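You operate a simulated robot arm through the tools that you are given. There is no shell and no other tool. Be economical: measure what you need, move in short steps, check, and stop when the job is done.

Carry out the task below with a simulated two-armed robot. There is one attempt and no reset: what you move stays moved.

Task
Make up the blue case: fit the clipboard's ring on its coupling, add the numbered block, then lock it.
Fine: the ring's colour and the block's number stand on the clipboard; shut the rings drawer. Where these are worked on the way, their far stop is far enough and under half their travel is too little: rings drawer.

The check looks at the end state, three seconds after you hand in, the way a careful person would. Anything else that was tipped, shoved, dropped, spilled or broken makes it a failure.

Robot
Two 7-joint arms with two-finger parallel grippers on one trunk, on a base that drives. Base frame: it is fixed to the floor where the robot stands at the start and does not move with it; the origin is under the middle of the robot, x ahead of it, y to its left, z up. Readings come in cm, rad, newtons and seconds.
The left shoulder is at the start at [6, 14.4, 89.6], the right one opposite. With the tool pointing down near the work surface each hand reaches from about 28 to 72 cm from the robot's upright axis, wherever it stands, measured 20 degrees to its own side. Places, roughly: blue case [75, 100, 100]; blue catch [70, 100, 90]; blue lid [90, 110, 100]; case [80, 110, 90]; coupling [125, -25, 100]; purple catch [110, 0, 130]; rings drawer [110, 0, 90]; top of the issue table [100, 80, 90]. Payload 1.57 kg a hand.
The tool frame of a hand sits at the grasp point between the pads (the TCP): z along the fingers, y along the line on which they close. The tips reach 3 cm beyond it. Largest opening 11 cm; finger width 2.4, thickness 1.2; the body of the gripper, 4.8 by 11.2 cm, starts 7.8 cm behind the TCP.
Orientation is told as [roll, pitch, yaw] about the base's x, y, z axes, in that order, counted from this pose: with the fingers straight down and closing along the base's y, the tool's x points along the base's -x, its y along +y and its z along -z.

Tools
- The arms move only by the tool jog_arm. It takes "left_targets", "right_targets" or both (then of equal length, played together; a hand with none holds still); each is a list that holds one entry, the list of rows, each a list of 7 numbers: the shift along the tool's x, y, z in cm, then the turn, a rotation vector about the tool's x, y, z in rad, then the gripper command, from -1 (fully open) to 1 (shut), values between in proportion. In form: [[[tx, ty, tz, wx, wy, wz, gripper], ...]]. A call has 1 to 12 rows; each row shifts and turns the commanded pose from where the row before left it, along the tool's axes as they then stand. Each row takes 0.2 s and may step no farther than 5 cm and 0.15 rad from the row before; otherwise, or with a gripper value out of range, the whole call is refused. Where a pose cannot be reached the arm comes as near as it can. A force on the tool above 40 N (or 10 N above the force at the start of the call, whichever is more), or a blocked arm, ends the call early, and 0.2 s more pass. Each finger travels about 4.5 cm/s and halts on what it meets, pressing with about 43 N; the grip force reading is that of the motor and also rises with nothing between the fingers. The clock runs only during rows and for 0.2 s after the last one: add rows that do not move to give the fingers time. It gives the time, the measured TCP pose, the force on the tool (base axes), the opening and the grip force at its end, in the units of the frame above (readings bear some noise), with the torque about the TCP (base axes, N m) and any sound that the robot's microphone picked up, and new pictures: "pictures" is both (left out), scene, wrist or none (wrist: the cameras of the hands that moved).
- Cameras (640 x 400 px; columns grow to the right, rows downward): "scene" is now at [3.98, 4.25, 150.75]; the picture's right is [0.52, -0.85, 0.00], its down [-0.63, -0.39, -0.68] and it looks along [0.58, 0.35, -0.74] (base axes); focal length 258 px, centre (320, 200). "left" rides on the left gripper at [7, -1.6, -14.1] in its tool frame; the picture's right is [0.23, 0.97, 0.00], its down [-0.86, 0.20, -0.48] and it looks along [-0.47, 0.11, 0.88] (tool axes); focal length 222 px, centre (320, 200). "right" rides on the right gripper at [7, 1.6, -14.1] in its tool frame; the picture's right is [-0.23, 0.97, 0.00], its down [-0.86, -0.20, -0.48] and it looks along [-0.47, -0.11, 0.88] (tool axes); focal length 222 px, centre (320, 200). There is no depth. A picture from a camera that has moved, and an enlarged one, comes with that camera's place and axes in the base frame and with its lens.
- raise_lower(by): slides the trunk up (or, below 0, down) by that many cm; the arms and the scene camera ride with it, the base frame stays. It gives what a move gives, with no picture.
- roll_base(legs): drives the robot by 1 to 6 legs, each [ahead, left, turn to the left] in cm, cm and rad, along the robot's own axes; the way and the turn of a leg run together, so that a leg with both is an arc; at most 150 cm and 3.142 rad a leg. The arms and the cameras ride along, it lands a little off, and it stops where it bumps. It gives what a move gives, and a new picture of the scene camera.
- pan_tilt(pan, tilt): turns the head with the scene camera to pan (to the left, within 1.501 rad either way) and tilt (down, from -0.506 to 1.204), counted from straight ahead of the robot. It gives what a move gives, and a new picture of the scene camera.
- inspect(camera, box): a new picture of the part [left, top, right, bottom] of that camera's present view, enlarged. It takes no simulated time.
- finish_job(): hands the job in; it is judged then, once.

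Go step by step. Nothing tells you exact positions but the pictures and the camera data: compare them with the known pose of the tool, close in by small moves and look again before you grip or let go. The budget is 120 turns and 260 pictures, counting those below and the enlarged ones. Unless the task says otherwise, let go and move clear before handing in, and close with one line.

The tools are called after "Request:" by a JSON object that holds its "method" and its "body". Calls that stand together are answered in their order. jog_arm: Moves the arms, as the interface text tells. Its arguments: {"type":"object","properties":{"left_targets":{"type":"array","items":{"type":"array","items":{"type":"array","items":{"type":"number"}}}},"right_targets":{"type":"array","items":{"type":"array","items":{"type":"array","items":{"type":"number"}}}},"pictures":{"type":"string","enum":["both","scene","wrist","none"]}},"required":[]} The other tools are called the same way: raise_lower (by) slides the trunk up or down; roll_base (legs) drives the base; pan_tilt (pan, tilt) turns the head that bears the scene camera; inspect (camera, box) takes an enlarged picture of a part of a camera's view; finish_job () hands the job in.

At the start:

```text
clock: 0.0
left_position: [41.58, 37.1, 106.84]
left_tool_rot: [-0.001, -0.004, -0.003]
left_contact_force: [0.0, 0.1, -0.1]
left_wrist_torque: [0.01, -0.02, -0.02]
left_opening: 11.0
left_grasp_force: 0.0
right_position: [38.99, 2.03, 106.65]
right_tool_rot: [0.001, 0.002, -0.002]
right_contact_force: [0.3, -0.1, -0.2]
right_wrist_torque: [0.0, -0.02, 0.02]
right_opening: 10.99
right_grasp_force: 0.0
trunk travel left (down, up): [-49.5, 9.5]
robot x, y, heading: [0.2, 0.35, -0.004]
head pan, tilt: [0.552, 0.827]
```

scene: 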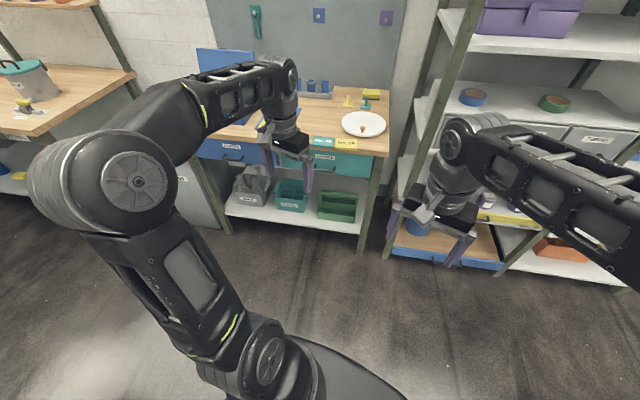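
right: 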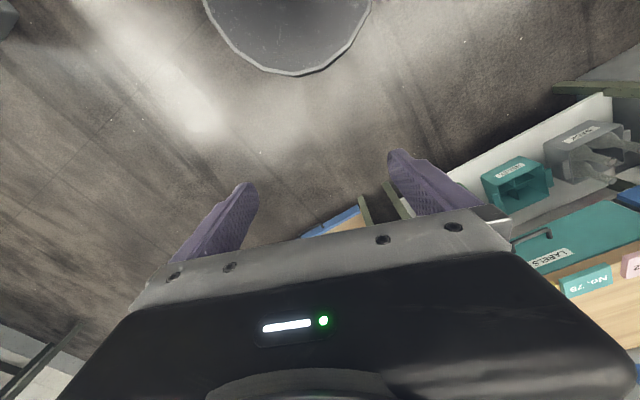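
left: 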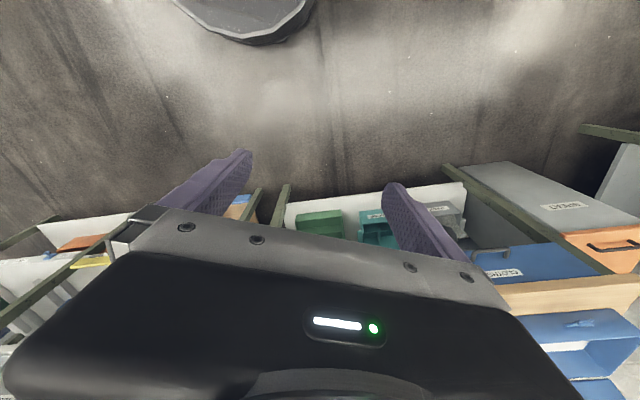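

I see a table with a blue case (partly hidden by the left arm), blocks and a plate, and a shelf with rings and a purple case to the right. I'll look around with the head first.

Request:
{"method": "pan_tilt", "body": {"pan": 0.75, "tilt": 0.5}}

Request:
{"method": "pan_tilt", "body": {"pan": 0.0, "tilt": 0.4}}

```text
clock: 0.8
left_position: [41.49, 37.02, 106.72]
left_tool_rot: [-0.001, 0.001, 0.002]
left_contact_force: [0.5, -0.1, -0.8]
left_wrist_torque: [0.0, 0.0, -0.01]
left_opening: 11.0
left_grasp_force: 0.0
right_position: [38.9, 2.12, 106.72]
right_tool_rot: [0.0, 0.0, 0.002]
right_contact_force: [0.6, 0.6, -0.5]
right_wrist_torque: [0.0, -0.01, -0.04]
right_opening: 10.99
right_grasp_force: 0.0
trunk travel left (down, up): [-49.5, 9.5]
robot x, y, heading: [0.12, 0.63, -0.002]
head pan, tilt: [0.75, 0.499]
camera scene: at [3.88, 6.29, 153.57], right [0.68, -0.73, 0.0], down [-0.35, -0.33, -0.88], along [0.64, 0.6, -0.48], focal length 258 px, centre (320, 200)
```

scene: 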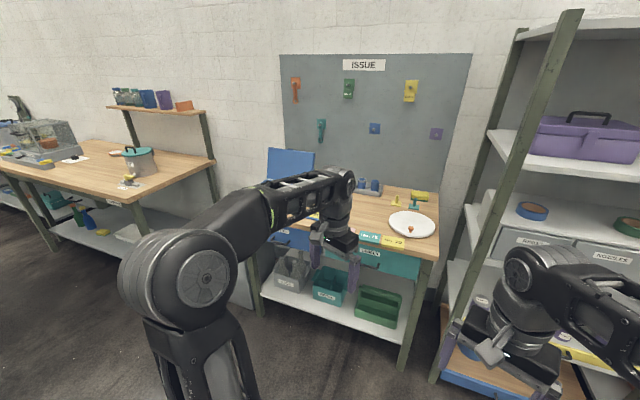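

```text
clock: 1.9
left_position: [41.59, 36.94, 106.6]
left_tool_rot: [-0.001, -0.001, -0.001]
left_contact_force: [0.1, -0.3, -0.9]
left_wrist_torque: [-0.01, 0.01, -0.02]
left_opening: 10.99
left_grasp_force: 0.1
right_position: [38.94, 2.02, 106.72]
right_tool_rot: [0.002, -0.001, 0.0]
right_contact_force: [-0.7, 0.7, -0.6]
right_wrist_torque: [-0.01, 0.01, 0.0]
right_opening: 10.99
right_grasp_force: 0.1
trunk travel left (down, up): [-49.5, 9.5]
robot x, y, heading: [0.13, 0.04, 0.004]
head pan, tilt: [0.0, 0.4]
camera scene: at [6.48, 0.1, 154.49], right [0.0, -1.0, 0.0], down [-0.39, 0.0, -0.92], along [0.92, 0.0, -0.39], focal length 258 px, centre (320, 200)
```

scene: 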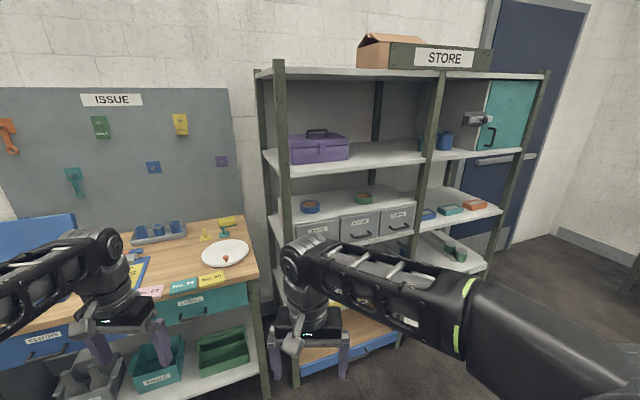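

The issue table is ahead-left and the store shelf ahead-right; the drawers are on the shelf. I'll zoom in on both.

Request:
{"method": "inspect", "body": {"camera": "scene", "box": [260, 110, 540, 285]}}

Request:
{"method": "inspect", "body": {"camera": "scene", "box": [0, 200, 280, 375]}}

```text
2.29 times, centred on (400, 198) of scene
camera zoom: at [6.48, 0.1, 154.49], right [0.0, -1.0, 0.0], down [-0.39, 0.0, -0.92], along [0.92, 0.0, -0.39], focal length 589 px, centre (137, 206)
```

zoom: 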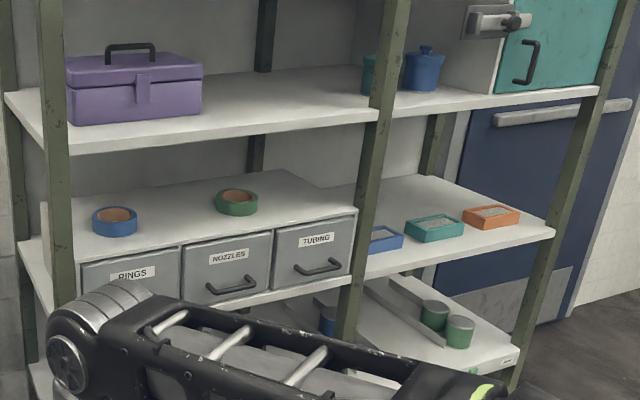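

```text
2.29 times, centred on (140, 288) of scene
camera zoom: at [6.48, 0.1, 154.49], right [0.0, -1.0, 0.0], down [-0.39, 0.0, -0.92], along [0.92, 0.0, -0.39], focal length 589 px, centre (731, 0)
```

zoom: 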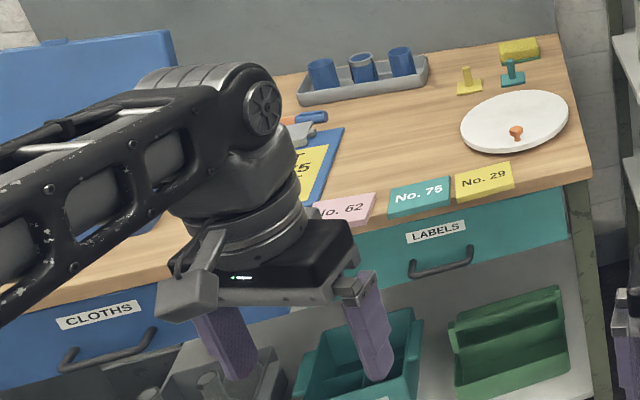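

The clipboard lies behind my left arm on the issue table, whose front runs about 0.38 rad off the base's y axis. I'll drive to face it, staying back a bit.

Request:
{"method": "roll_base", "body": {"legs": [[0, 55, 0], [0, 0, 0.38]]}}

Request:
{"method": "pan_tilt", "body": {"pan": 0.0, "tilt": 0.6}}

```text
clock: 6.3
left_position: [24.49, 105.52, 106.75]
left_tool_rot: [0.0, -0.002, 0.385]
left_contact_force: [0.2, -0.7, -0.2]
left_wrist_torque: [-0.01, -0.03, 0.0]
left_opening: 11.01
left_grasp_force: 0.1
right_position: [35.35, 72.05, 106.62]
right_tool_rot: [0.001, 0.0, 0.385]
right_contact_force: [0.1, 0.7, -0.3]
right_wrist_torque: [0.01, -0.04, 0.03]
right_opening: 10.99
right_grasp_force: 0.0
trunk travel left (down, up): [-49.5, 9.5]
robot x, y, heading: [-0.31, 55.94, 0.385]
head pan, tilt: [0.0, 0.4]
camera scene: at [5.89, 58.09, 154.49], right [0.38, -0.93, 0.0], down [-0.36, -0.15, -0.92], along [0.85, 0.35, -0.39], focal length 258 px, centre (320, 200)
```

scene: 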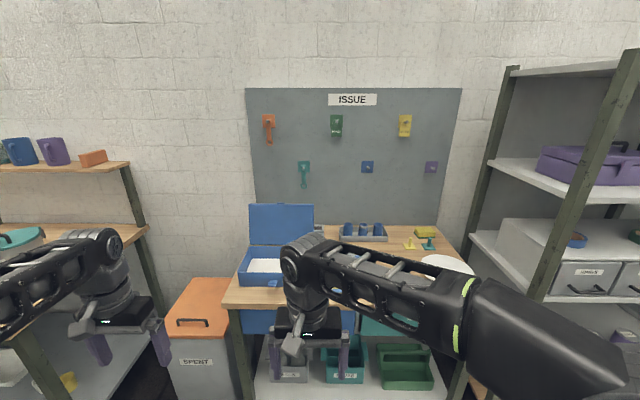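

```text
clock: 7.0
left_position: [24.5, 105.56, 106.65]
left_tool_rot: [0.0, 0.0, 0.383]
left_contact_force: [0.0, 0.4, -0.7]
left_wrist_torque: [-0.01, 0.0, -0.03]
left_opening: 11.01
left_grasp_force: 0.0
right_position: [35.35, 72.02, 106.62]
right_tool_rot: [0.002, 0.0, 0.385]
right_contact_force: [-0.5, -0.8, -0.1]
right_wrist_torque: [-0.02, 0.01, 0.03]
right_opening: 10.98
right_grasp_force: 0.0
trunk travel left (down, up): [-49.5, 9.5]
robot x, y, heading: [-0.11, 55.68, 0.387]
head pan, tilt: [0.0, 0.6]
camera scene: at [5.52, 57.91, 152.67], right [0.38, -0.93, 0.0], down [-0.52, -0.21, -0.83], along [0.77, 0.31, -0.56], focal length 258 px, centre (320, 200)
```

scene: 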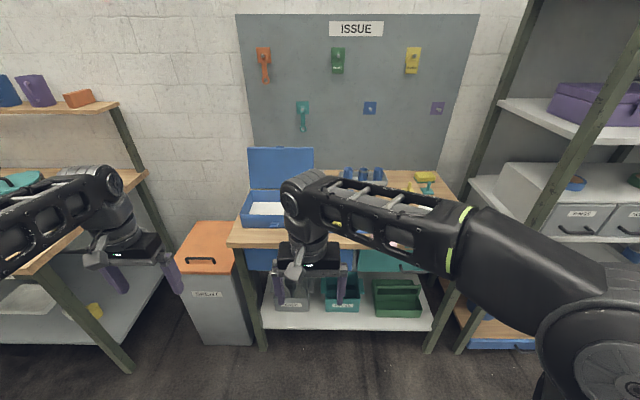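

The right arm blocks the clipboard; I'll move it to the right and back and look again.

Request:
{"method": "jog_arm", "body": {"right_targets": [[[0, -5, 0, 0, 0, 0, -1], [0, -5, 0, 0, 0, 0, -1], [0, -5, 0, 0, 0, 0, -1], [0, -5, 0, 0, 0, 0, -1], [0, -5, 0, 0, 0, 0, -1], [0, -5, 0, 0, 0, 0, -1]]], "pictures": "scene"}}

Request:
{"method": "inspect", "body": {"camera": "scene", "box": [220, 130, 460, 280]}}

```text
clock: 8.4
left_position: [24.48, 105.49, 106.71]
left_tool_rot: [-0.001, 0.001, 0.385]
left_contact_force: [0.1, 0.0, -0.3]
left_wrist_torque: [-0.01, 0.02, -0.02]
left_opening: 11.0
left_grasp_force: 0.0
right_position: [46.43, 44.26, 106.83]
right_tool_rot: [0.003, 0.002, 0.385]
right_contact_force: [0.0, 0.6, -0.1]
right_wrist_torque: [0.03, -0.02, -0.01]
right_opening: 10.99
right_grasp_force: 0.2
trunk travel left (down, up): [-49.5, 9.5]
robot x, y, heading: [0.13, 55.67, 0.383]
head pan, tilt: [0.0, 0.6]
camera scene: at [5.53, 57.84, 152.66], right [0.38, -0.93, 0.0], down [-0.52, -0.21, -0.83], along [0.76, 0.31, -0.56], focal length 258 px, centre (320, 200)
```

scene: 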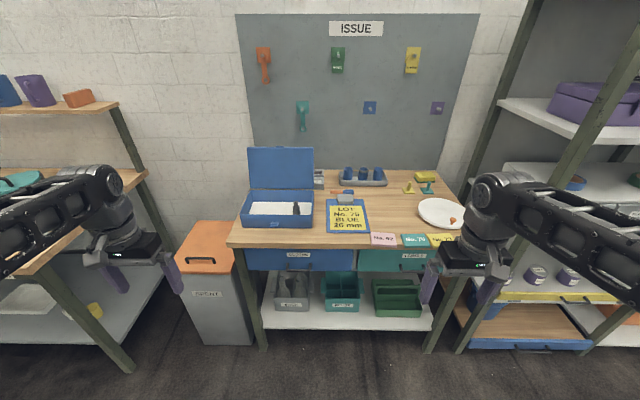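

```text
2.67 times, centred on (340, 205) of scene
camera zoom: at [5.53, 57.84, 152.66], right [0.38, -0.93, 0.0], down [-0.52, -0.21, -0.83], along [0.76, 0.31, -0.56], focal length 687 px, centre (267, 187)
```

zoom: 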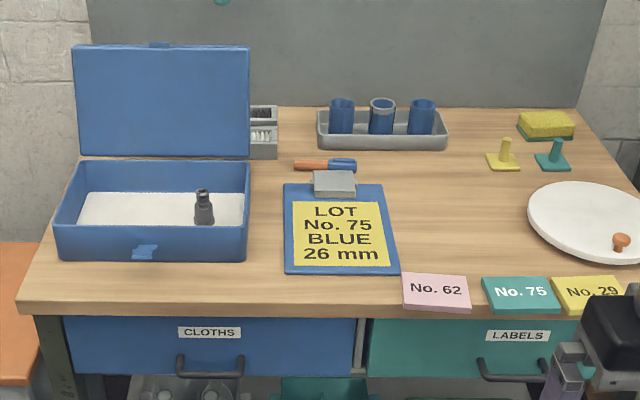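

The clipboard says LOT No. 75, BLUE, 26 mm; the case on the table holds a dark coupling stub. Now I'll drive over to the shelf (parallel to the table) to look at the rings drawer and other items.

Request:
{"method": "roll_base", "body": {"legs": [[0, -92, 0]]}}

Request:
{"method": "pan_tilt", "body": {"pan": -0.35, "tilt": 0.5}}

Request:
{"method": "inspect", "body": {"camera": "scene", "box": [200, 100, 440, 250]}}

```text
clock: 13.3
left_position: [59.8, 17.72, 106.71]
left_tool_rot: [-0.001, 0.0, 0.363]
left_contact_force: [-0.2, 0.2, -0.7]
left_wrist_torque: [0.04, -0.01, -0.01]
left_opening: 10.99
left_grasp_force: 0.1
right_position: [80.57, -43.92, 106.75]
right_tool_rot: [0.001, 0.002, 0.366]
right_contact_force: [0.2, 0.6, 0.1]
right_wrist_torque: [0.01, -0.01, 0.01]
right_opening: 10.99
right_grasp_force: 0.0
trunk travel left (down, up): [-49.5, 9.5]
robot x, y, heading: [34.37, -31.44, 0.365]
head pan, tilt: [0.0, 0.6]
camera scene: at [39.85, -29.53, 152.66], right [0.36, -0.93, 0.0], down [-0.53, -0.2, -0.83], along [0.77, 0.29, -0.56], focal length 258 px, centre (320, 200)
```

scene: 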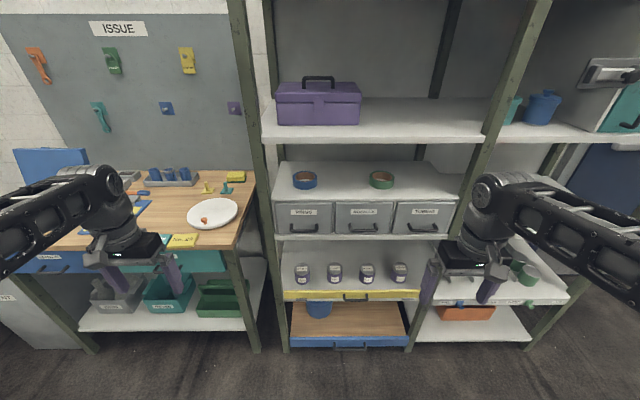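

```text
clock: 14.1
left_position: [59.94, 17.74, 106.65]
left_tool_rot: [0.0, 0.0, 0.364]
left_contact_force: [-0.3, -0.3, -0.4]
left_wrist_torque: [-0.01, 0.01, -0.01]
left_opening: 11.02
left_grasp_force: 0.0
right_position: [80.41, -43.87, 106.84]
right_tool_rot: [0.002, 0.0, 0.363]
right_contact_force: [-1.1, 0.3, 0.5]
right_wrist_torque: [-0.05, 0.0, -0.01]
right_opening: 11.01
right_grasp_force: 0.1
trunk travel left (down, up): [-49.5, 9.5]
robot x, y, heading: [34.34, -31.61, 0.359]
head pan, tilt: [-0.351, 0.499]
camera scene: at [40.67, -32.51, 153.57], right [0.01, -1.0, 0.0], down [-0.48, -0.01, -0.88], along [0.88, 0.01, -0.48], focal length 258 px, centre (320, 200)
```

scene: 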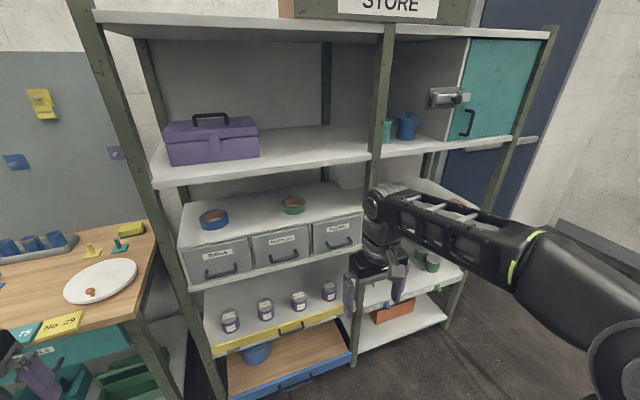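

```text
2.67 times, centred on (320, 175) of scene
camera zoom: at [40.67, -32.51, 153.57], right [0.01, -1.0, 0.0], down [-0.48, -0.01, -0.88], along [0.88, 0.01, -0.48], focal length 687 px, centre (320, 267)
```

zoom: 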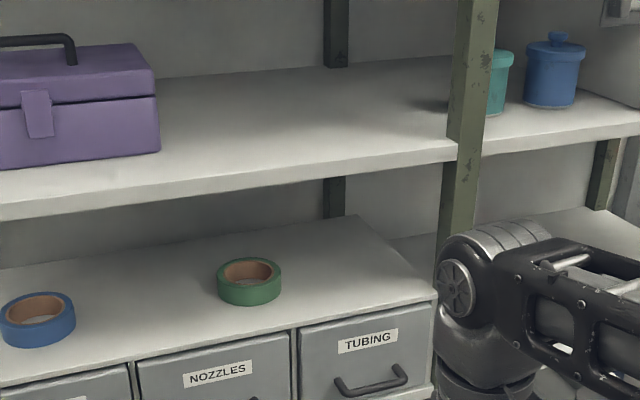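

The coupling seems to be the stub in the case. I'll zoom on the rings drawer and measure its handle.

Request:
{"method": "inspect", "body": {"camera": "scene", "box": [170, 200, 370, 325]}}

Request:
{"method": "raise_lower", "body": {"by": -14}}

```text
3.20 times, centred on (270, 262) of scene
camera zoom: at [40.67, -32.51, 153.57], right [0.01, -1.0, 0.0], down [-0.48, -0.01, -0.88], along [0.88, 0.01, -0.48], focal length 824 px, centre (480, 0)
```

zoom: 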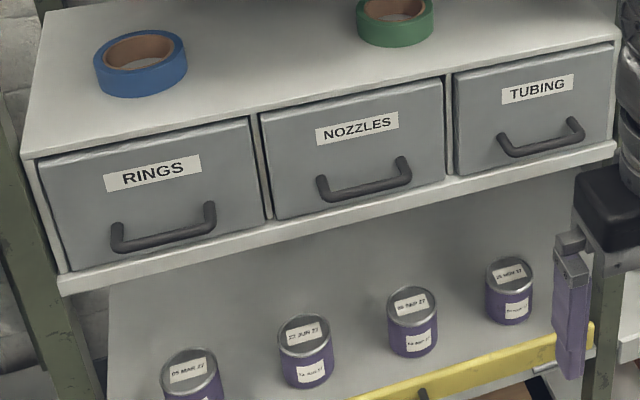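

```text
clock: 15.8
left_position: [59.77, 17.77, 92.68]
left_tool_rot: [0.001, 0.0, 0.364]
left_contact_force: [0.7, 0.2, 0.4]
left_wrist_torque: [0.0, -0.02, -0.02]
left_opening: 10.99
left_grasp_force: 0.0
right_position: [80.54, -43.92, 92.84]
right_tool_rot: [0.004, -0.001, 0.364]
right_contact_force: [0.4, 0.9, 0.2]
right_wrist_torque: [0.04, 0.01, 0.04]
right_opening: 11.0
right_grasp_force: 0.0
trunk travel left (down, up): [-35.5, 23.5]
robot x, y, heading: [34.23, -31.91, 0.363]
head pan, tilt: [-0.351, 0.499]
```

The rings handle is at about [101, -1, 95], bar horizontal. I'll raise the trunk back and turn the left hand to point forward with fingers closing vertically.

Request:
{"method": "raise_lower", "body": {"by": 10}}

Request:
{"method": "jog_arm", "body": {"left_targets": [[[0, 0, 0, -0.0806, -0.0806, 0.0806, -0.5], [0, 0, 0, -0.0806, -0.0806, 0.0806, -0.3], [0, 0, 0, -0.0806, -0.0806, 0.0806, 0], [0, 0, 0, -0.0806, -0.0806, 0.0806, 0], [0, 0, 0, -0.0806, -0.0806, 0.0806, 0], [0, 0, 0, -0.0806, -0.0806, 0.0806, 0], [0, 0, 0, -0.0806, -0.0806, 0.0806, 0], [0, 0, 0, -0.0806, -0.0806, 0.0806, 0]]], "pictures": "none"}}

Request:
{"method": "jog_arm", "body": {"left_targets": [[[0, 0, 0, -0.0806, -0.0806, 0.0806, 0], [0, 0, 0, -0.0806, -0.0806, 0.0806, 0], [0, 0, 0, -0.0806, -0.0806, 0.0806, 0], [0, 0, 0, -0.0806, -0.0806, 0.0806, 0], [0, 0, 0, -0.0806, -0.0806, 0.0806, 0], [0, 0, 0, -0.0806, -0.0806, 0.0806, 0], [0, 0, 0, -0.0806, -0.0806, 0.0806, 0]]], "pictures": "both"}}

```text
clock: 17.1
left_position: [59.8, 17.72, 102.59]
left_tool_rot: [-0.001, 0.001, 0.361]
left_contact_force: [-0.6, -0.5, -0.6]
left_wrist_torque: [0.0, 0.01, 0.04]
left_opening: 11.0
left_grasp_force: 0.0
right_position: [80.48, -43.87, 102.82]
right_tool_rot: [0.003, 0.001, 0.364]
right_contact_force: [-0.5, -0.4, 0.2]
right_wrist_torque: [-0.01, 0.01, -0.01]
right_opening: 10.96
right_grasp_force: 0.1
trunk travel left (down, up): [-45.5, 13.5]
robot x, y, heading: [34.03, -31.49, 0.36]
head pan, tilt: [-0.351, 0.499]
```

```text
clock: 18.9
left_position: [59.78, 17.65, 102.8]
left_tool_rot: [0.849, -0.338, -0.485]
left_contact_force: [0.2, -1.1, 0.4]
left_wrist_torque: [0.01, -0.03, 0.0]
left_opening: 5.5
left_grasp_force: 0.2
right_position: [80.46, -43.91, 102.9]
right_tool_rot: [0.001, 0.001, 0.366]
right_contact_force: [0.8, -0.2, 0.0]
right_wrist_torque: [0.0, 0.01, 0.01]
right_opening: 11.04
right_grasp_force: 0.0
trunk travel left (down, up): [-45.5, 13.5]
robot x, y, heading: [34.28, -31.87, 0.362]
head pan, tilt: [-0.351, 0.499]
```

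```text
clock: 20.5
left_position: [62.36, 22.51, 106.25]
left_tool_rot: [1.573, 0.002, -1.208]
left_contact_force: [0.4, 0.0, -0.6]
left_wrist_torque: [-0.02, 0.02, -0.02]
left_opening: 5.48
left_grasp_force: 0.0
left hand out of reach, approached as far as the arm can: row 1, 2, 3, 4, 5
right_position: [80.46, -43.84, 102.92]
right_tool_rot: [0.002, 0.001, 0.364]
right_contact_force: [0.6, -0.3, -1.0]
right_wrist_torque: [0.0, 0.01, 0.0]
right_opening: 10.99
right_grasp_force: 0.0
trunk travel left (down, up): [-45.5, 13.5]
robot x, y, heading: [34.15, -31.78, 0.364]
head pan, tilt: [-0.351, 0.499]
camera scene: at [40.66, -32.47, 149.58], right [0.01, -1.0, 0.0], down [-0.48, -0.01, -0.88], along [0.88, 0.01, -0.48], focal length 258 px, centre (320, 200)
camera left: at [46.75, 24.1, 104.51], right [-0.08, 0.21, 0.97], down [-0.15, -0.97, 0.2], along [0.99, -0.13, 0.11], focal length 222 px, centre (320, 200)
```

scene: 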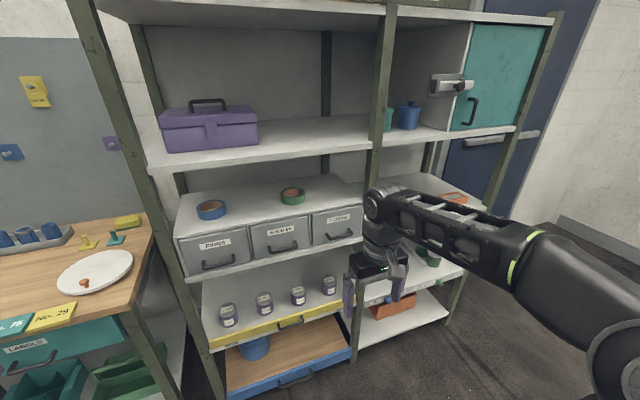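
left: 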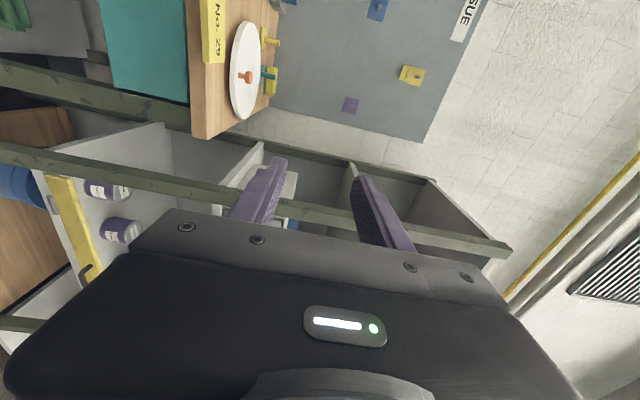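

The left hand now points forward with camera on its left. I move it right and down to line up with the rings handle.

Request:
{"method": "jog_arm", "body": {"left_targets": [[[-5, -1.6, 0, 0, 0, 0, 0], [-5, -1.6, 0, 0, 0, 0, 0], [-5, -1.6, 0, 0, 0, 0, 0], [-5, -1.6, 0, 0, 0, 0, 0], [-5, -1.6, 0, 0, 0, 0, 0], [-5, -1.6, 0, 0, 0, 0, 0], [-5, -1.7, 0, 0, 0, 0, 0], [0, 0, 4, 0, 0, 0, 0], [0, 0, 4, 0, 0, 0, 0], [0, 0, 4, 0, 0, 0, 0]]], "pictures": "both"}}

```text
refused: row 1 steps farther than a row can; nothing moved
```

Request:
{"method": "jog_arm", "body": {"left_targets": [[[-4.5, -1.4, 0, 0, 0, 0, 0], [-4.5, -1.4, 0, 0, 0, 0, 0], [-4.5, -1.4, 0, 0, 0, 0, 0], [-4.5, -1.4, 0, 0, 0, 0, 0], [-4.5, -1.4, 0, 0, 0, 0, 0], [-4.5, -1.4, 0, 0, 0, 0, 0], [-4.5, -1.4, 0, 0, 0, 0, 0], [-4, -1.5, 0, 0, 0, 0, 0], [0, 0, 4, 0, 0, 0, 0], [0, 0, 4, 0, 0, 0, 0], [0, 0, 4, 0, 0, 0, 0]]], "pictures": "both"}}

```text
clock: 22.9
left_position: [89.85, 6.68, 108.11]
left_tool_rot: [1.566, 0.003, -1.204]
left_contact_force: [0.8, -0.5, 0.4]
left_wrist_torque: [-0.03, 0.0, 0.02]
left_opening: 5.49
left_grasp_force: 0.1
left hand out of reach, approached as far as the arm can: row 1, 2, 3, 4, 5, 6, 7, 9, 10, 11
right_position: [80.52, -44.21, 102.71]
right_tool_rot: [0.004, -0.001, 0.363]
right_contact_force: [0.5, -0.3, -0.6]
right_wrist_torque: [0.05, 0.02, 0.02]
right_opening: 11.01
right_grasp_force: 0.1
trunk travel left (down, up): [-45.5, 13.5]
robot x, y, heading: [34.15, -31.63, 0.364]
head pan, tilt: [-0.351, 0.499]
camera scene: at [40.74, -32.85, 149.57], right [0.01, -1.0, 0.0], down [-0.48, 0.0, -0.88], along [0.88, 0.01, -0.48], focal length 258 px, centre (320, 200)
camera left: at [74.23, 8.1, 106.52], right [-0.08, 0.21, 0.97], down [-0.14, -0.97, 0.2], along [0.99, -0.12, 0.1], focal length 222 px, centre (320, 200)
```

scene: 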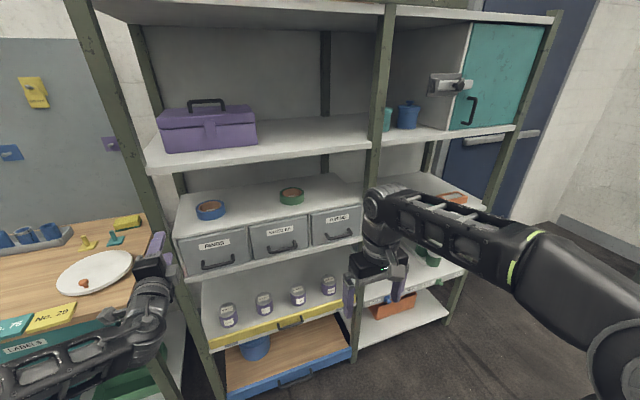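
left: 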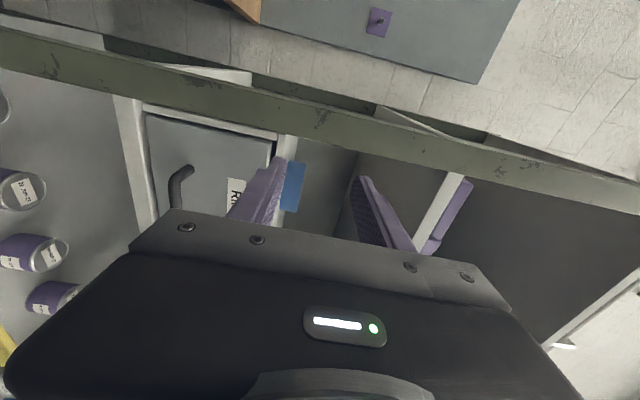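

The arm is too folded for that pose: the hand ended high and left. I'll retreat the hand slightly, back the base up 16 cm, and command again.

Request:
{"method": "roll_base", "body": {"legs": [[-16, 0, 0]]}}

Request:
{"method": "jog_arm", "body": {"left_targets": [[[0, 0, 1, 0, 0, 0, 0], [0, 0, 1, 0, 0, 0, 0]]], "pictures": "wrist"}}

```text
clock: 24.4
left_position: [74.66, 1.17, 108.1]
left_tool_rot: [1.565, 0.0, -1.202]
left_contact_force: [-0.5, -0.5, 1.1]
left_wrist_torque: [0.0, -0.01, -0.01]
left_opening: 5.49
left_grasp_force: 0.2
right_position: [65.48, -49.56, 103.03]
right_tool_rot: [0.002, -0.002, 0.365]
right_contact_force: [0.6, -1.5, 0.4]
right_wrist_torque: [0.01, -0.05, -0.03]
right_opening: 10.98
right_grasp_force: 0.2
trunk travel left (down, up): [-45.5, 13.5]
robot x, y, heading: [19.37, -37.3, 0.366]
head pan, tilt: [-0.351, 0.499]
camera scene: at [25.58, -38.27, 149.58], right [0.01, -1.0, 0.0], down [-0.48, -0.01, -0.88], along [0.88, 0.01, -0.48], focal length 258 px, centre (320, 200)
```

scene: 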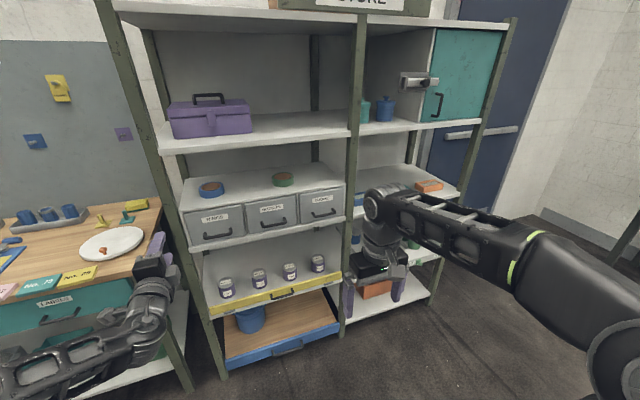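

```text
clock: 25.0
left_position: [76.38, 2.08, 108.25]
left_tool_rot: [1.564, 0.001, -1.203]
left_contact_force: [-0.7, -0.3, -0.4]
left_wrist_torque: [-0.01, 0.01, 0.02]
left_opening: 5.49
left_grasp_force: 0.1
left hand out of reach, approached as far as the arm can: row 2
right_position: [65.62, -49.46, 102.9]
right_tool_rot: [0.001, 0.0, 0.364]
right_contact_force: [-0.6, -0.3, 0.6]
right_wrist_torque: [-0.02, 0.01, 0.02]
right_opening: 10.99
right_grasp_force: 0.2
trunk travel left (down, up): [-45.5, 13.5]
robot x, y, heading: [19.31, -37.66, 0.364]
head pan, tilt: [-0.351, 0.499]
camera left: at [60.83, 3.52, 106.69], right [-0.07, 0.21, 0.97], down [-0.14, -0.97, 0.2], along [0.99, -0.12, 0.1], focal length 222 px, centre (320, 200)
```

left: 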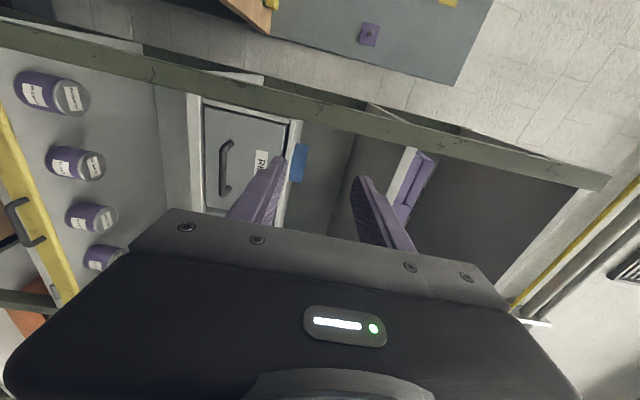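

The command reset to the actual pose. I'll test moving down and right in small steps to see what's reachable.

Request:
{"method": "jog_arm", "body": {"left_targets": [[[0, -3, 0, 0, 0, 0, 0], [0, -3, 0, 0, 0, 0, 0], [0, -3, 0, 0, 0, 0, 0], [0, -3, 0, 0, 0, 0, 0], [-3, 0, 0, 0, 0, 0, 0], [-3, 0, 0, 0, 0, 0, 0], [-3, 0, 0, 0, 0, 0, 0]]], "pictures": "none"}}

```text
clock: 26.6
left_position: [76.7, -1.52, 108.76]
left_tool_rot: [1.562, -0.002, -1.205]
left_contact_force: [0.3, -0.1, 0.4]
left_wrist_torque: [0.0, 0.0, 0.0]
left_opening: 5.49
left_grasp_force: 0.1
left hand out of reach, approached as far as the arm can: row 1, 2, 3, 4, 6, 7
right_position: [65.53, -49.59, 102.94]
right_tool_rot: [0.002, 0.0, 0.365]
right_contact_force: [0.0, 0.4, 0.5]
right_wrist_torque: [0.0, 0.03, 0.01]
right_opening: 11.02
right_grasp_force: 0.0
trunk travel left (down, up): [-45.5, 13.5]
robot x, y, heading: [19.4, -36.94, 0.366]
head pan, tilt: [-0.351, 0.499]
```

The arm pose is stiff downward, so I'll use trunk and base instead: lower the trunk 13.5, shift base right 8 and ahead 12, and look.

Request:
{"method": "raise_lower", "body": {"by": -13.5}}

Request:
{"method": "roll_base", "body": {"legs": [[0, -8, 0], [12, 0, 0]]}}

Request:
{"method": "inspect", "body": {"camera": "left", "box": [0, 0, 640, 400]}}

```text
clock: 28.2
left_position: [76.92, -1.46, 95.33]
left_tool_rot: [1.562, 0.001, -1.206]
left_contact_force: [0.6, -0.4, 0.1]
left_wrist_torque: [-0.01, -0.01, 0.0]
left_opening: 5.48
left_grasp_force: 0.0
right_position: [65.38, -49.52, 89.41]
right_tool_rot: [0.002, -0.001, 0.364]
right_contact_force: [0.5, 0.0, -0.4]
right_wrist_torque: [0.01, 0.0, 0.01]
right_opening: 11.02
right_grasp_force: 0.2
trunk travel left (down, up): [-32.0, 27.0]
robot x, y, heading: [18.83, -37.62, 0.361]
head pan, tilt: [-0.351, 0.499]
```

```text
clock: 30.1
left_position: [90.9, -4.66, 95.3]
left_tool_rot: [1.56, 0.0, -1.203]
left_contact_force: [1.2, 0.2, 0.0]
left_wrist_torque: [0.03, 0.02, 0.0]
left_opening: 5.5
left_grasp_force: 0.0
right_position: [79.43, -52.79, 89.39]
right_tool_rot: [0.001, 0.001, 0.365]
right_contact_force: [-0.9, 0.2, 0.5]
right_wrist_torque: [-0.03, 0.02, 0.0]
right_opening: 10.99
right_grasp_force: 0.1
trunk travel left (down, up): [-32.0, 27.0]
robot x, y, heading: [33.5, -40.6, 0.365]
head pan, tilt: [-0.351, 0.499]
camera scene: at [39.74, -41.41, 136.07], right [0.01, -1.0, 0.0], down [-0.48, -0.01, -0.88], along [0.88, 0.01, -0.48], focal length 258 px, centre (320, 200)
```

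scene: 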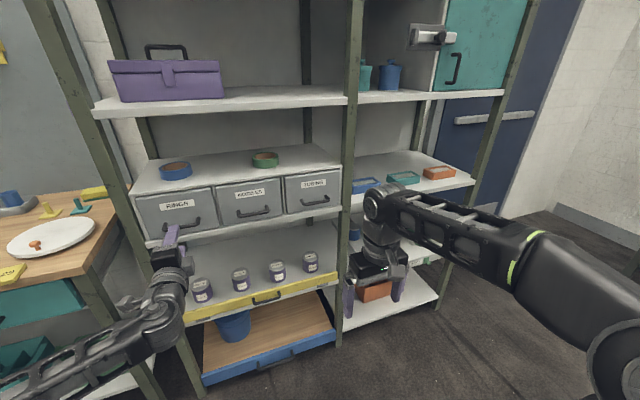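

```text
1.00 times, centred on (320, 200) of left (not enlarged: the box is as wide or as high as the picture)
camera zoom: at [75.2, -3.13, 93.66], right [-0.07, 0.22, 0.97], down [-0.14, -0.97, 0.2], along [0.99, -0.12, 0.1], focal length 222 px, centre (320, 200)
```

zoom: 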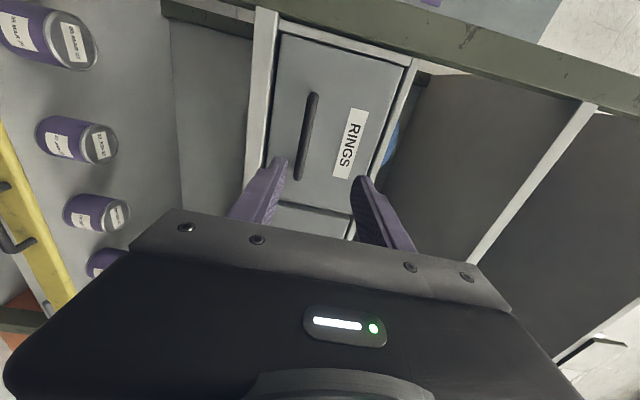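

The handle lies ahead of the fingers, about 11 cm off, and lines up laterally. I'll lower by 1 and advance 6 with the arm, then check.

Request:
{"method": "raise_lower", "body": {"by": -1}}

Request:
{"method": "jog_arm", "body": {"left_targets": [[[0, 0, 2, 0, 0, 0, 0], [0, 0, 2, 0, 0, 0, 0], [0, 0, 2, 0, 0, 0, 0]]], "pictures": "wrist"}}

```text
clock: 30.7
left_position: [90.58, -4.47, 94.32]
left_tool_rot: [1.562, 0.0, -1.205]
left_contact_force: [-0.9, 0.1, -0.1]
left_wrist_torque: [-0.01, -0.02, 0.0]
left_opening: 5.49
left_grasp_force: 0.1
right_position: [79.52, -52.75, 88.31]
right_tool_rot: [0.004, 0.001, 0.365]
right_contact_force: [0.1, -0.3, 0.3]
right_wrist_torque: [-0.02, 0.0, 0.03]
right_opening: 11.01
right_grasp_force: 0.1
trunk travel left (down, up): [-31.0, 28.0]
robot x, y, heading: [32.79, -40.68, 0.364]
head pan, tilt: [-0.351, 0.499]
```

```text
clock: 31.5
left_position: [93.01, -2.05, 94.66]
left_tool_rot: [1.558, 0.0, -1.208]
left_contact_force: [0.0, 0.6, 0.1]
left_wrist_torque: [0.0, 0.02, 0.0]
left_opening: 5.5
left_grasp_force: 0.0
left hand out of reach, approached as far as the arm can: row 1, 2, 3
right_position: [79.52, -52.72, 88.35]
right_tool_rot: [0.002, -0.001, 0.365]
right_contact_force: [-0.3, -0.7, 0.6]
right_wrist_torque: [0.03, 0.01, -0.01]
right_opening: 11.01
right_grasp_force: 0.1
trunk travel left (down, up): [-31.0, 28.0]
robot x, y, heading: [33.06, -40.5, 0.367]
head pan, tilt: [-0.351, 0.499]
camera left: at [77.36, -0.49, 93.22], right [-0.07, 0.22, 0.97], down [-0.14, -0.97, 0.2], along [0.99, -0.12, 0.1], focal length 222 px, centre (320, 200)
```

left: 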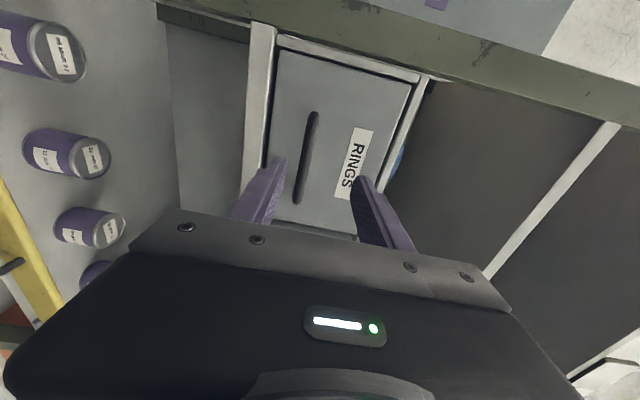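

The handle is about 7 cm ahead and slightly low. I'll narrow the fingers a bit, lower 0.8, and advance the base 7.

Request:
{"method": "jog_arm", "body": {"left_targets": [[[0, 0, 0, 0, 0, 0, 0.18], [0, 0, 0, 0, 0, 0, 0.18]]], "pictures": "none"}}

Request:
{"method": "raise_lower", "body": {"by": -0.8}}

Request:
{"method": "roll_base", "body": {"legs": [[6.5, -0.5, 0]]}}

Request:
{"method": "inspect", "body": {"camera": "left", "box": [200, 20, 500, 208]}}

```text
clock: 32.1
left_position: [92.85, -2.12, 94.76]
left_tool_rot: [1.559, 0.0, -1.208]
left_contact_force: [0.0, 0.6, 0.4]
left_wrist_torque: [-0.01, -0.04, -0.03]
left_opening: 4.5
left_grasp_force: 0.0
right_position: [79.47, -52.66, 88.28]
right_tool_rot: [0.003, -0.001, 0.366]
right_contact_force: [0.1, -0.7, 0.0]
right_wrist_torque: [0.0, 0.04, 0.03]
right_opening: 11.02
right_grasp_force: 0.0
trunk travel left (down, up): [-31.0, 28.0]
robot x, y, heading: [33.04, -40.48, 0.362]
head pan, tilt: [-0.351, 0.499]
```

```text
clock: 32.6
left_position: [92.85, -1.88, 93.94]
left_tool_rot: [1.559, 0.001, -1.207]
left_contact_force: [0.0, -0.6, 0.1]
left_wrist_torque: [0.01, 0.03, -0.01]
left_opening: 4.51
left_grasp_force: 0.0
right_position: [79.48, -52.88, 87.59]
right_tool_rot: [0.0, -0.001, 0.366]
right_contact_force: [-0.2, -0.5, 0.6]
right_wrist_torque: [-0.01, 0.01, -0.02]
right_opening: 10.99
right_grasp_force: 0.0
trunk travel left (down, up): [-30.2, 28.8]
robot x, y, heading: [33.21, -40.27, 0.364]
head pan, tilt: [-0.351, 0.499]
```

```text
clock: 33.6
left_position: [99.34, -0.14, 93.98]
left_tool_rot: [1.557, 0.0, -1.208]
left_contact_force: [-0.5, -0.5, 0.1]
left_wrist_torque: [-0.01, 0.01, 0.01]
left_opening: 4.51
left_grasp_force: 0.0
right_position: [85.81, -50.93, 87.69]
right_tool_rot: [0.001, 0.0, 0.365]
right_contact_force: [-0.2, -0.3, 0.2]
right_wrist_torque: [-0.01, 0.03, 0.0]
right_opening: 10.98
right_grasp_force: 0.0
trunk travel left (down, up): [-30.2, 28.8]
robot x, y, heading: [39.54, -38.83, 0.366]
head pan, tilt: [-0.351, 0.499]
camera scene: at [46.03, -39.56, 134.27], right [0.01, -1.0, 0.0], down [-0.48, -0.01, -0.88], along [0.88, 0.01, -0.48], focal length 258 px, centre (320, 200)
```

scene: 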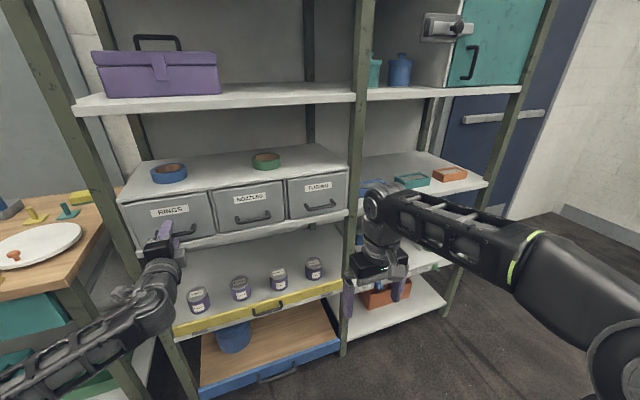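

```text
2.13 times, centred on (350, 114) of left
camera zoom: at [83.71, 1.34, 92.38], right [-0.07, 0.22, 0.97], down [-0.14, -0.97, 0.21], along [0.99, -0.12, 0.1], focal length 473 px, centre (256, 383)
```

zoom: 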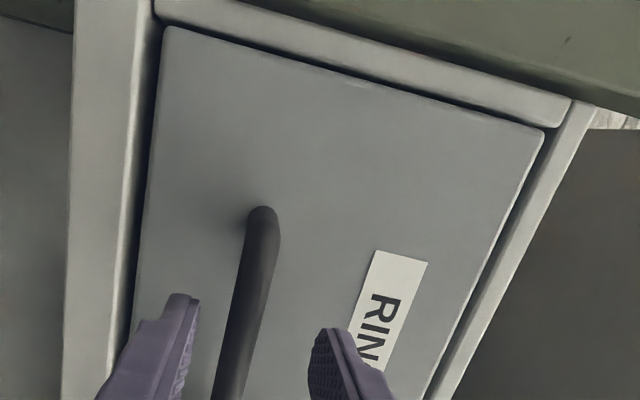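

The bar is between the fingers; I'll close.

Request:
{"method": "jog_arm", "body": {"left_targets": [[[0, 0, 0, 0, 0, 0, 1], [0, 0, 0, 0, 0, 0, 1], [0, 0, 0, 0, 0, 0, 1], [0, 0, 0, 0, 0, 0, 1]]], "pictures": "wrist"}}

```text
clock: 34.6
left_position: [99.44, -0.14, 93.19]
left_tool_rot: [1.545, -0.002, -1.21]
left_contact_force: [-14.4, -7.0, -33.1]
left_wrist_torque: [-0.13, 0.48, -0.16]
left_opening: 1.19
left_grasp_force: 29.2
right_position: [85.94, -50.92, 87.44]
right_tool_rot: [0.002, 0.002, 0.366]
right_contact_force: [-0.5, 0.2, -0.7]
right_wrist_torque: [0.01, 0.0, -0.01]
right_opening: 10.99
right_grasp_force: 0.1
trunk travel left (down, up): [-30.2, 28.8]
robot x, y, heading: [39.73, -38.58, 0.364]
head pan, tilt: [-0.351, 0.499]
camera left: at [83.74, 1.38, 91.91], right [-0.06, 0.22, 0.97], down [-0.14, -0.97, 0.21], along [0.99, -0.12, 0.09], focal length 222 px, centre (320, 200)
```

left: 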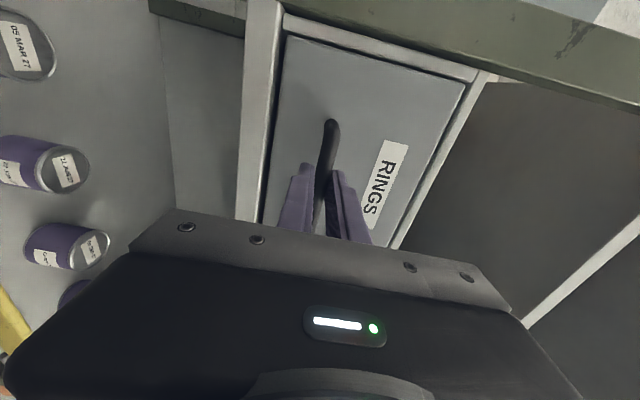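

Gripped. I'll ease the trunk down 0.7 to relieve the load, then pull by backing the base.

Request:
{"method": "raise_lower", "body": {"by": -0.7}}

Request:
{"method": "roll_base", "body": {"legs": [[-12, 0, 0]]}}

```text
clock: 35.2
left_position: [99.38, -0.15, 93.32]
left_tool_rot: [1.558, -0.001, -1.206]
left_contact_force: [-4.1, -3.3, -15.0]
left_wrist_torque: [-0.15, 0.21, -0.3]
left_opening: 1.17
left_grasp_force: 29.5
right_position: [85.82, -50.94, 86.85]
right_tool_rot: [0.0, -0.001, 0.365]
right_contact_force: [-0.9, 0.7, -0.9]
right_wrist_torque: [0.01, 0.02, 0.03]
right_opening: 10.99
right_grasp_force: 0.1
trunk travel left (down, up): [-29.5, 29.5]
robot x, y, heading: [39.34, -38.77, 0.363]
head pan, tilt: [-0.351, 0.499]
```

```text
clock: 36.4
left_position: [87.92, -4.47, 93.27]
left_tool_rot: [1.559, 0.0, -1.209]
left_contact_force: [0.1, -0.7, -7.2]
left_wrist_torque: [-0.06, 0.12, 0.41]
left_opening: 1.15
left_grasp_force: 29.3
right_position: [74.46, -55.28, 86.97]
right_tool_rot: [0.003, 0.0, 0.363]
right_contact_force: [-0.2, 0.0, -0.1]
right_wrist_torque: [0.01, -0.01, -0.01]
right_opening: 10.99
right_grasp_force: 0.0
trunk travel left (down, up): [-29.5, 29.5]
robot x, y, heading: [28.28, -42.9, 0.366]
head pan, tilt: [-0.351, 0.499]
camera scene: at [34.66, -43.89, 133.57], right [0.01, -1.0, 0.0], down [-0.48, -0.01, -0.88], along [0.88, 0.01, -0.48], focal length 258 px, centre (320, 200)
```

scene: 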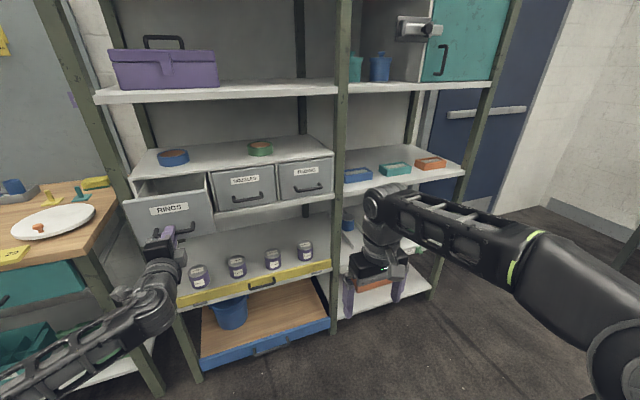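

The drawer is coming out. I'll pull further until the stop.

Request:
{"method": "roll_base", "body": {"legs": [[-7, 0, 0]]}}

Request:
{"method": "inspect", "body": {"camera": "scene", "box": [100, 130, 260, 230]}}

```text
clock: 37.5
left_position: [81.44, -7.16, 93.23]
left_tool_rot: [1.559, 0.0, -1.21]
left_contact_force: [-2.1, 2.2, -1.0]
left_wrist_torque: [-0.04, 0.05, 0.51]
left_opening: 1.16
left_grasp_force: 29.2
right_position: [67.82, -58.01, 86.84]
right_tool_rot: [0.0, 0.002, 0.362]
right_contact_force: [-0.3, -0.4, -0.4]
right_wrist_torque: [0.01, -0.02, -0.03]
right_opening: 11.03
right_grasp_force: 0.0
trunk travel left (down, up): [-29.5, 29.5]
robot x, y, heading: [21.5, -45.31, 0.363]
head pan, tilt: [-0.351, 0.499]
camera scene: at [28.0, -46.38, 133.57], right [0.01, -1.0, 0.0], down [-0.48, -0.01, -0.88], along [0.88, 0.01, -0.48], focal length 258 px, centre (320, 200)
```

scene: 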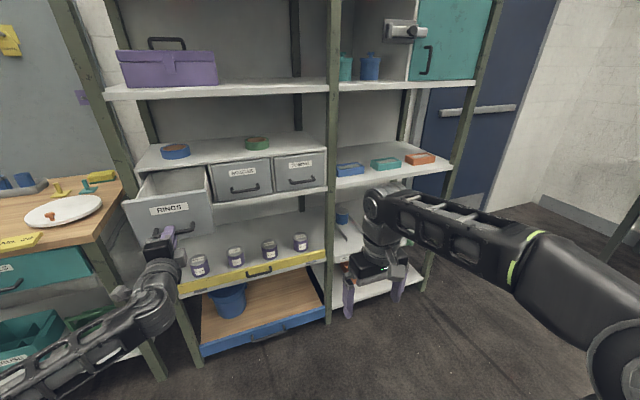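

```text
4.00 times, centred on (180, 180) of scene
camera zoom: at [28.0, -46.38, 133.57], right [0.01, -1.0, 0.0], down [-0.48, -0.01, -0.88], along [0.88, 0.01, -0.48], focal length 1030 px, centre (880, 280)
```

zoom: 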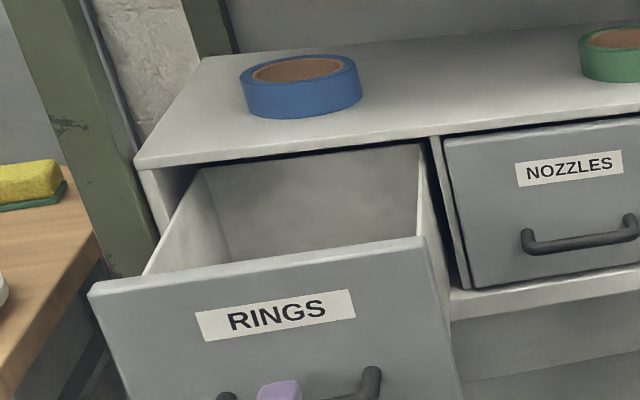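

About 19.5 cm open. I'll pull a little more and watch the force.

Request:
{"method": "roll_base", "body": {"legs": [[-4, 0, 0]]}}

```text
clock: 38.3
left_position: [77.59, -8.6, 93.22]
left_tool_rot: [1.559, 0.001, -1.209]
left_contact_force: [0.2, 0.4, 1.6]
left_wrist_torque: [-0.07, -0.01, 0.61]
left_opening: 1.18
left_grasp_force: 28.9
right_position: [63.93, -59.24, 86.86]
right_tool_rot: [0.001, 0.0, 0.362]
right_contact_force: [-0.1, -0.1, 0.5]
right_wrist_torque: [0.01, 0.03, 0.01]
right_opening: 10.97
right_grasp_force: 0.1
trunk travel left (down, up): [-29.5, 29.5]
robot x, y, heading: [17.72, -47.1, 0.359]
head pan, tilt: [-0.351, 0.499]
camera scene: at [24.22, -47.84, 133.57], right [0.01, -1.0, 0.0], down [-0.48, -0.01, -0.88], along [0.88, 0.01, -0.48], focal length 258 px, centre (320, 200)
```

scene: 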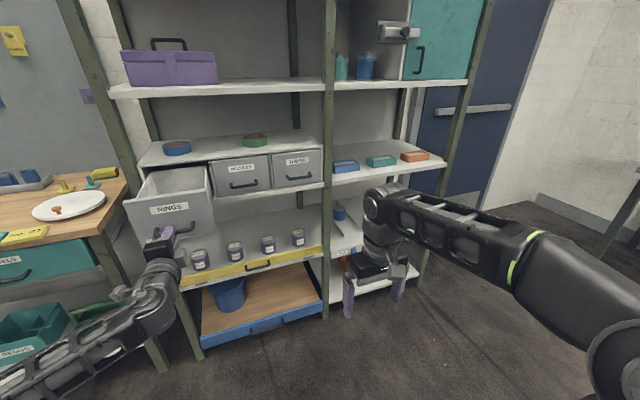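

The drawer is out ~23 cm, well past half. I'll release the handle, back off, raise the trunk and look in.

Request:
{"method": "jog_arm", "body": {"left_targets": [[[0, 0, 0, 0, 0, 0, 0.2], [0, 0, 0, 0, 0, 0, 0.2], [0, 0, 0, 0, 0, 0, 0.2]]], "pictures": "none"}}

Request:
{"method": "roll_base", "body": {"legs": [[-8, 0, 0]]}}

Request:
{"method": "raise_lower", "body": {"by": 29}}

Request:
{"method": "pan_tilt", "body": {"pan": 0.05, "tilt": 0.75}}

```text
clock: 39.1
left_position: [77.73, -8.54, 93.26]
left_tool_rot: [1.557, -0.002, -1.21]
left_contact_force: [0.4, 0.2, 0.6]
left_wrist_torque: [0.02, -0.02, -0.01]
left_opening: 4.43
left_grasp_force: 0.0
right_position: [64.09, -59.22, 86.92]
right_tool_rot: [0.003, 0.0, 0.361]
right_contact_force: [0.6, -0.6, 0.5]
right_wrist_torque: [0.0, -0.03, -0.01]
right_opening: 10.98
right_grasp_force: 0.1
trunk travel left (down, up): [-29.5, 29.5]
robot x, y, heading: [17.98, -46.76, 0.362]
head pan, tilt: [-0.351, 0.499]
```

```text
clock: 40.2
left_position: [70.28, -11.44, 93.3]
left_tool_rot: [1.558, 0.001, -1.21]
left_contact_force: [-0.2, -0.2, 0.0]
left_wrist_torque: [0.01, -0.02, -0.01]
left_opening: 4.4
left_grasp_force: 0.1
right_position: [56.62, -62.16, 86.83]
right_tool_rot: [0.002, -0.001, 0.36]
right_contact_force: [0.3, 0.4, -0.1]
right_wrist_torque: [0.01, -0.01, 0.03]
right_opening: 11.0
right_grasp_force: 0.0
trunk travel left (down, up): [-29.5, 29.5]
robot x, y, heading: [10.47, -49.83, 0.362]
head pan, tilt: [-0.351, 0.499]
camera scene: at [16.82, -50.64, 133.58], right [0.01, -1.0, 0.0], down [-0.48, 0.0, -0.88], along [0.88, 0.01, -0.48], focal length 258 px, centre (320, 200)
```

scene: 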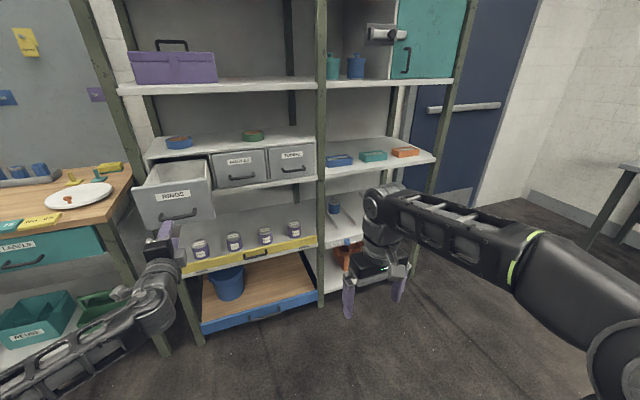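

```text
clock: 43.1
left_position: [70.24, -11.37, 122.29]
left_tool_rot: [1.559, -0.001, -1.209]
left_contact_force: [-0.1, -1.4, 0.0]
left_wrist_torque: [0.02, -0.01, -0.02]
left_opening: 4.4
left_grasp_force: 0.1
right_position: [56.56, -62.01, 115.91]
right_tool_rot: [0.003, 0.0, 0.36]
right_contact_force: [-0.4, 0.3, 0.3]
right_wrist_torque: [-0.02, -0.01, 0.02]
right_opening: 11.01
right_grasp_force: 0.0
trunk travel left (down, up): [-58.5, 0.5]
robot x, y, heading: [10.4, -49.59, 0.359]
head pan, tilt: [-0.351, 0.499]
```

```text
clock: 44.0
left_position: [70.25, -11.37, 122.25]
left_tool_rot: [1.559, 0.001, -1.208]
left_contact_force: [-0.6, -0.3, 0.2]
left_wrist_torque: [-0.04, -0.01, -0.03]
left_opening: 4.38
left_grasp_force: 0.1
right_position: [56.56, -62.06, 115.92]
right_tool_rot: [0.001, 0.0, 0.362]
right_contact_force: [-0.4, -0.5, -0.7]
right_wrist_torque: [0.02, -0.02, -0.03]
right_opening: 10.97
right_grasp_force: 0.1
trunk travel left (down, up): [-58.5, 0.5]
robot x, y, heading: [10.31, -49.7, 0.36]
head pan, tilt: [0.051, 0.75]
camera scene: at [15.36, -47.4, 160.38], right [0.4, -0.92, 0.0], down [-0.62, -0.27, -0.73], along [0.67, 0.29, -0.68], focal length 258 px, centre (320, 200)
```

scene: 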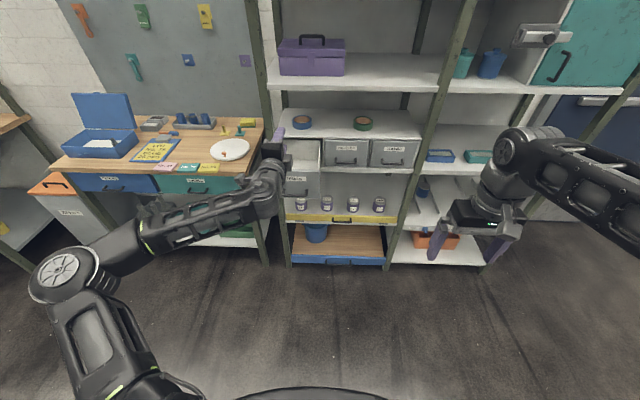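

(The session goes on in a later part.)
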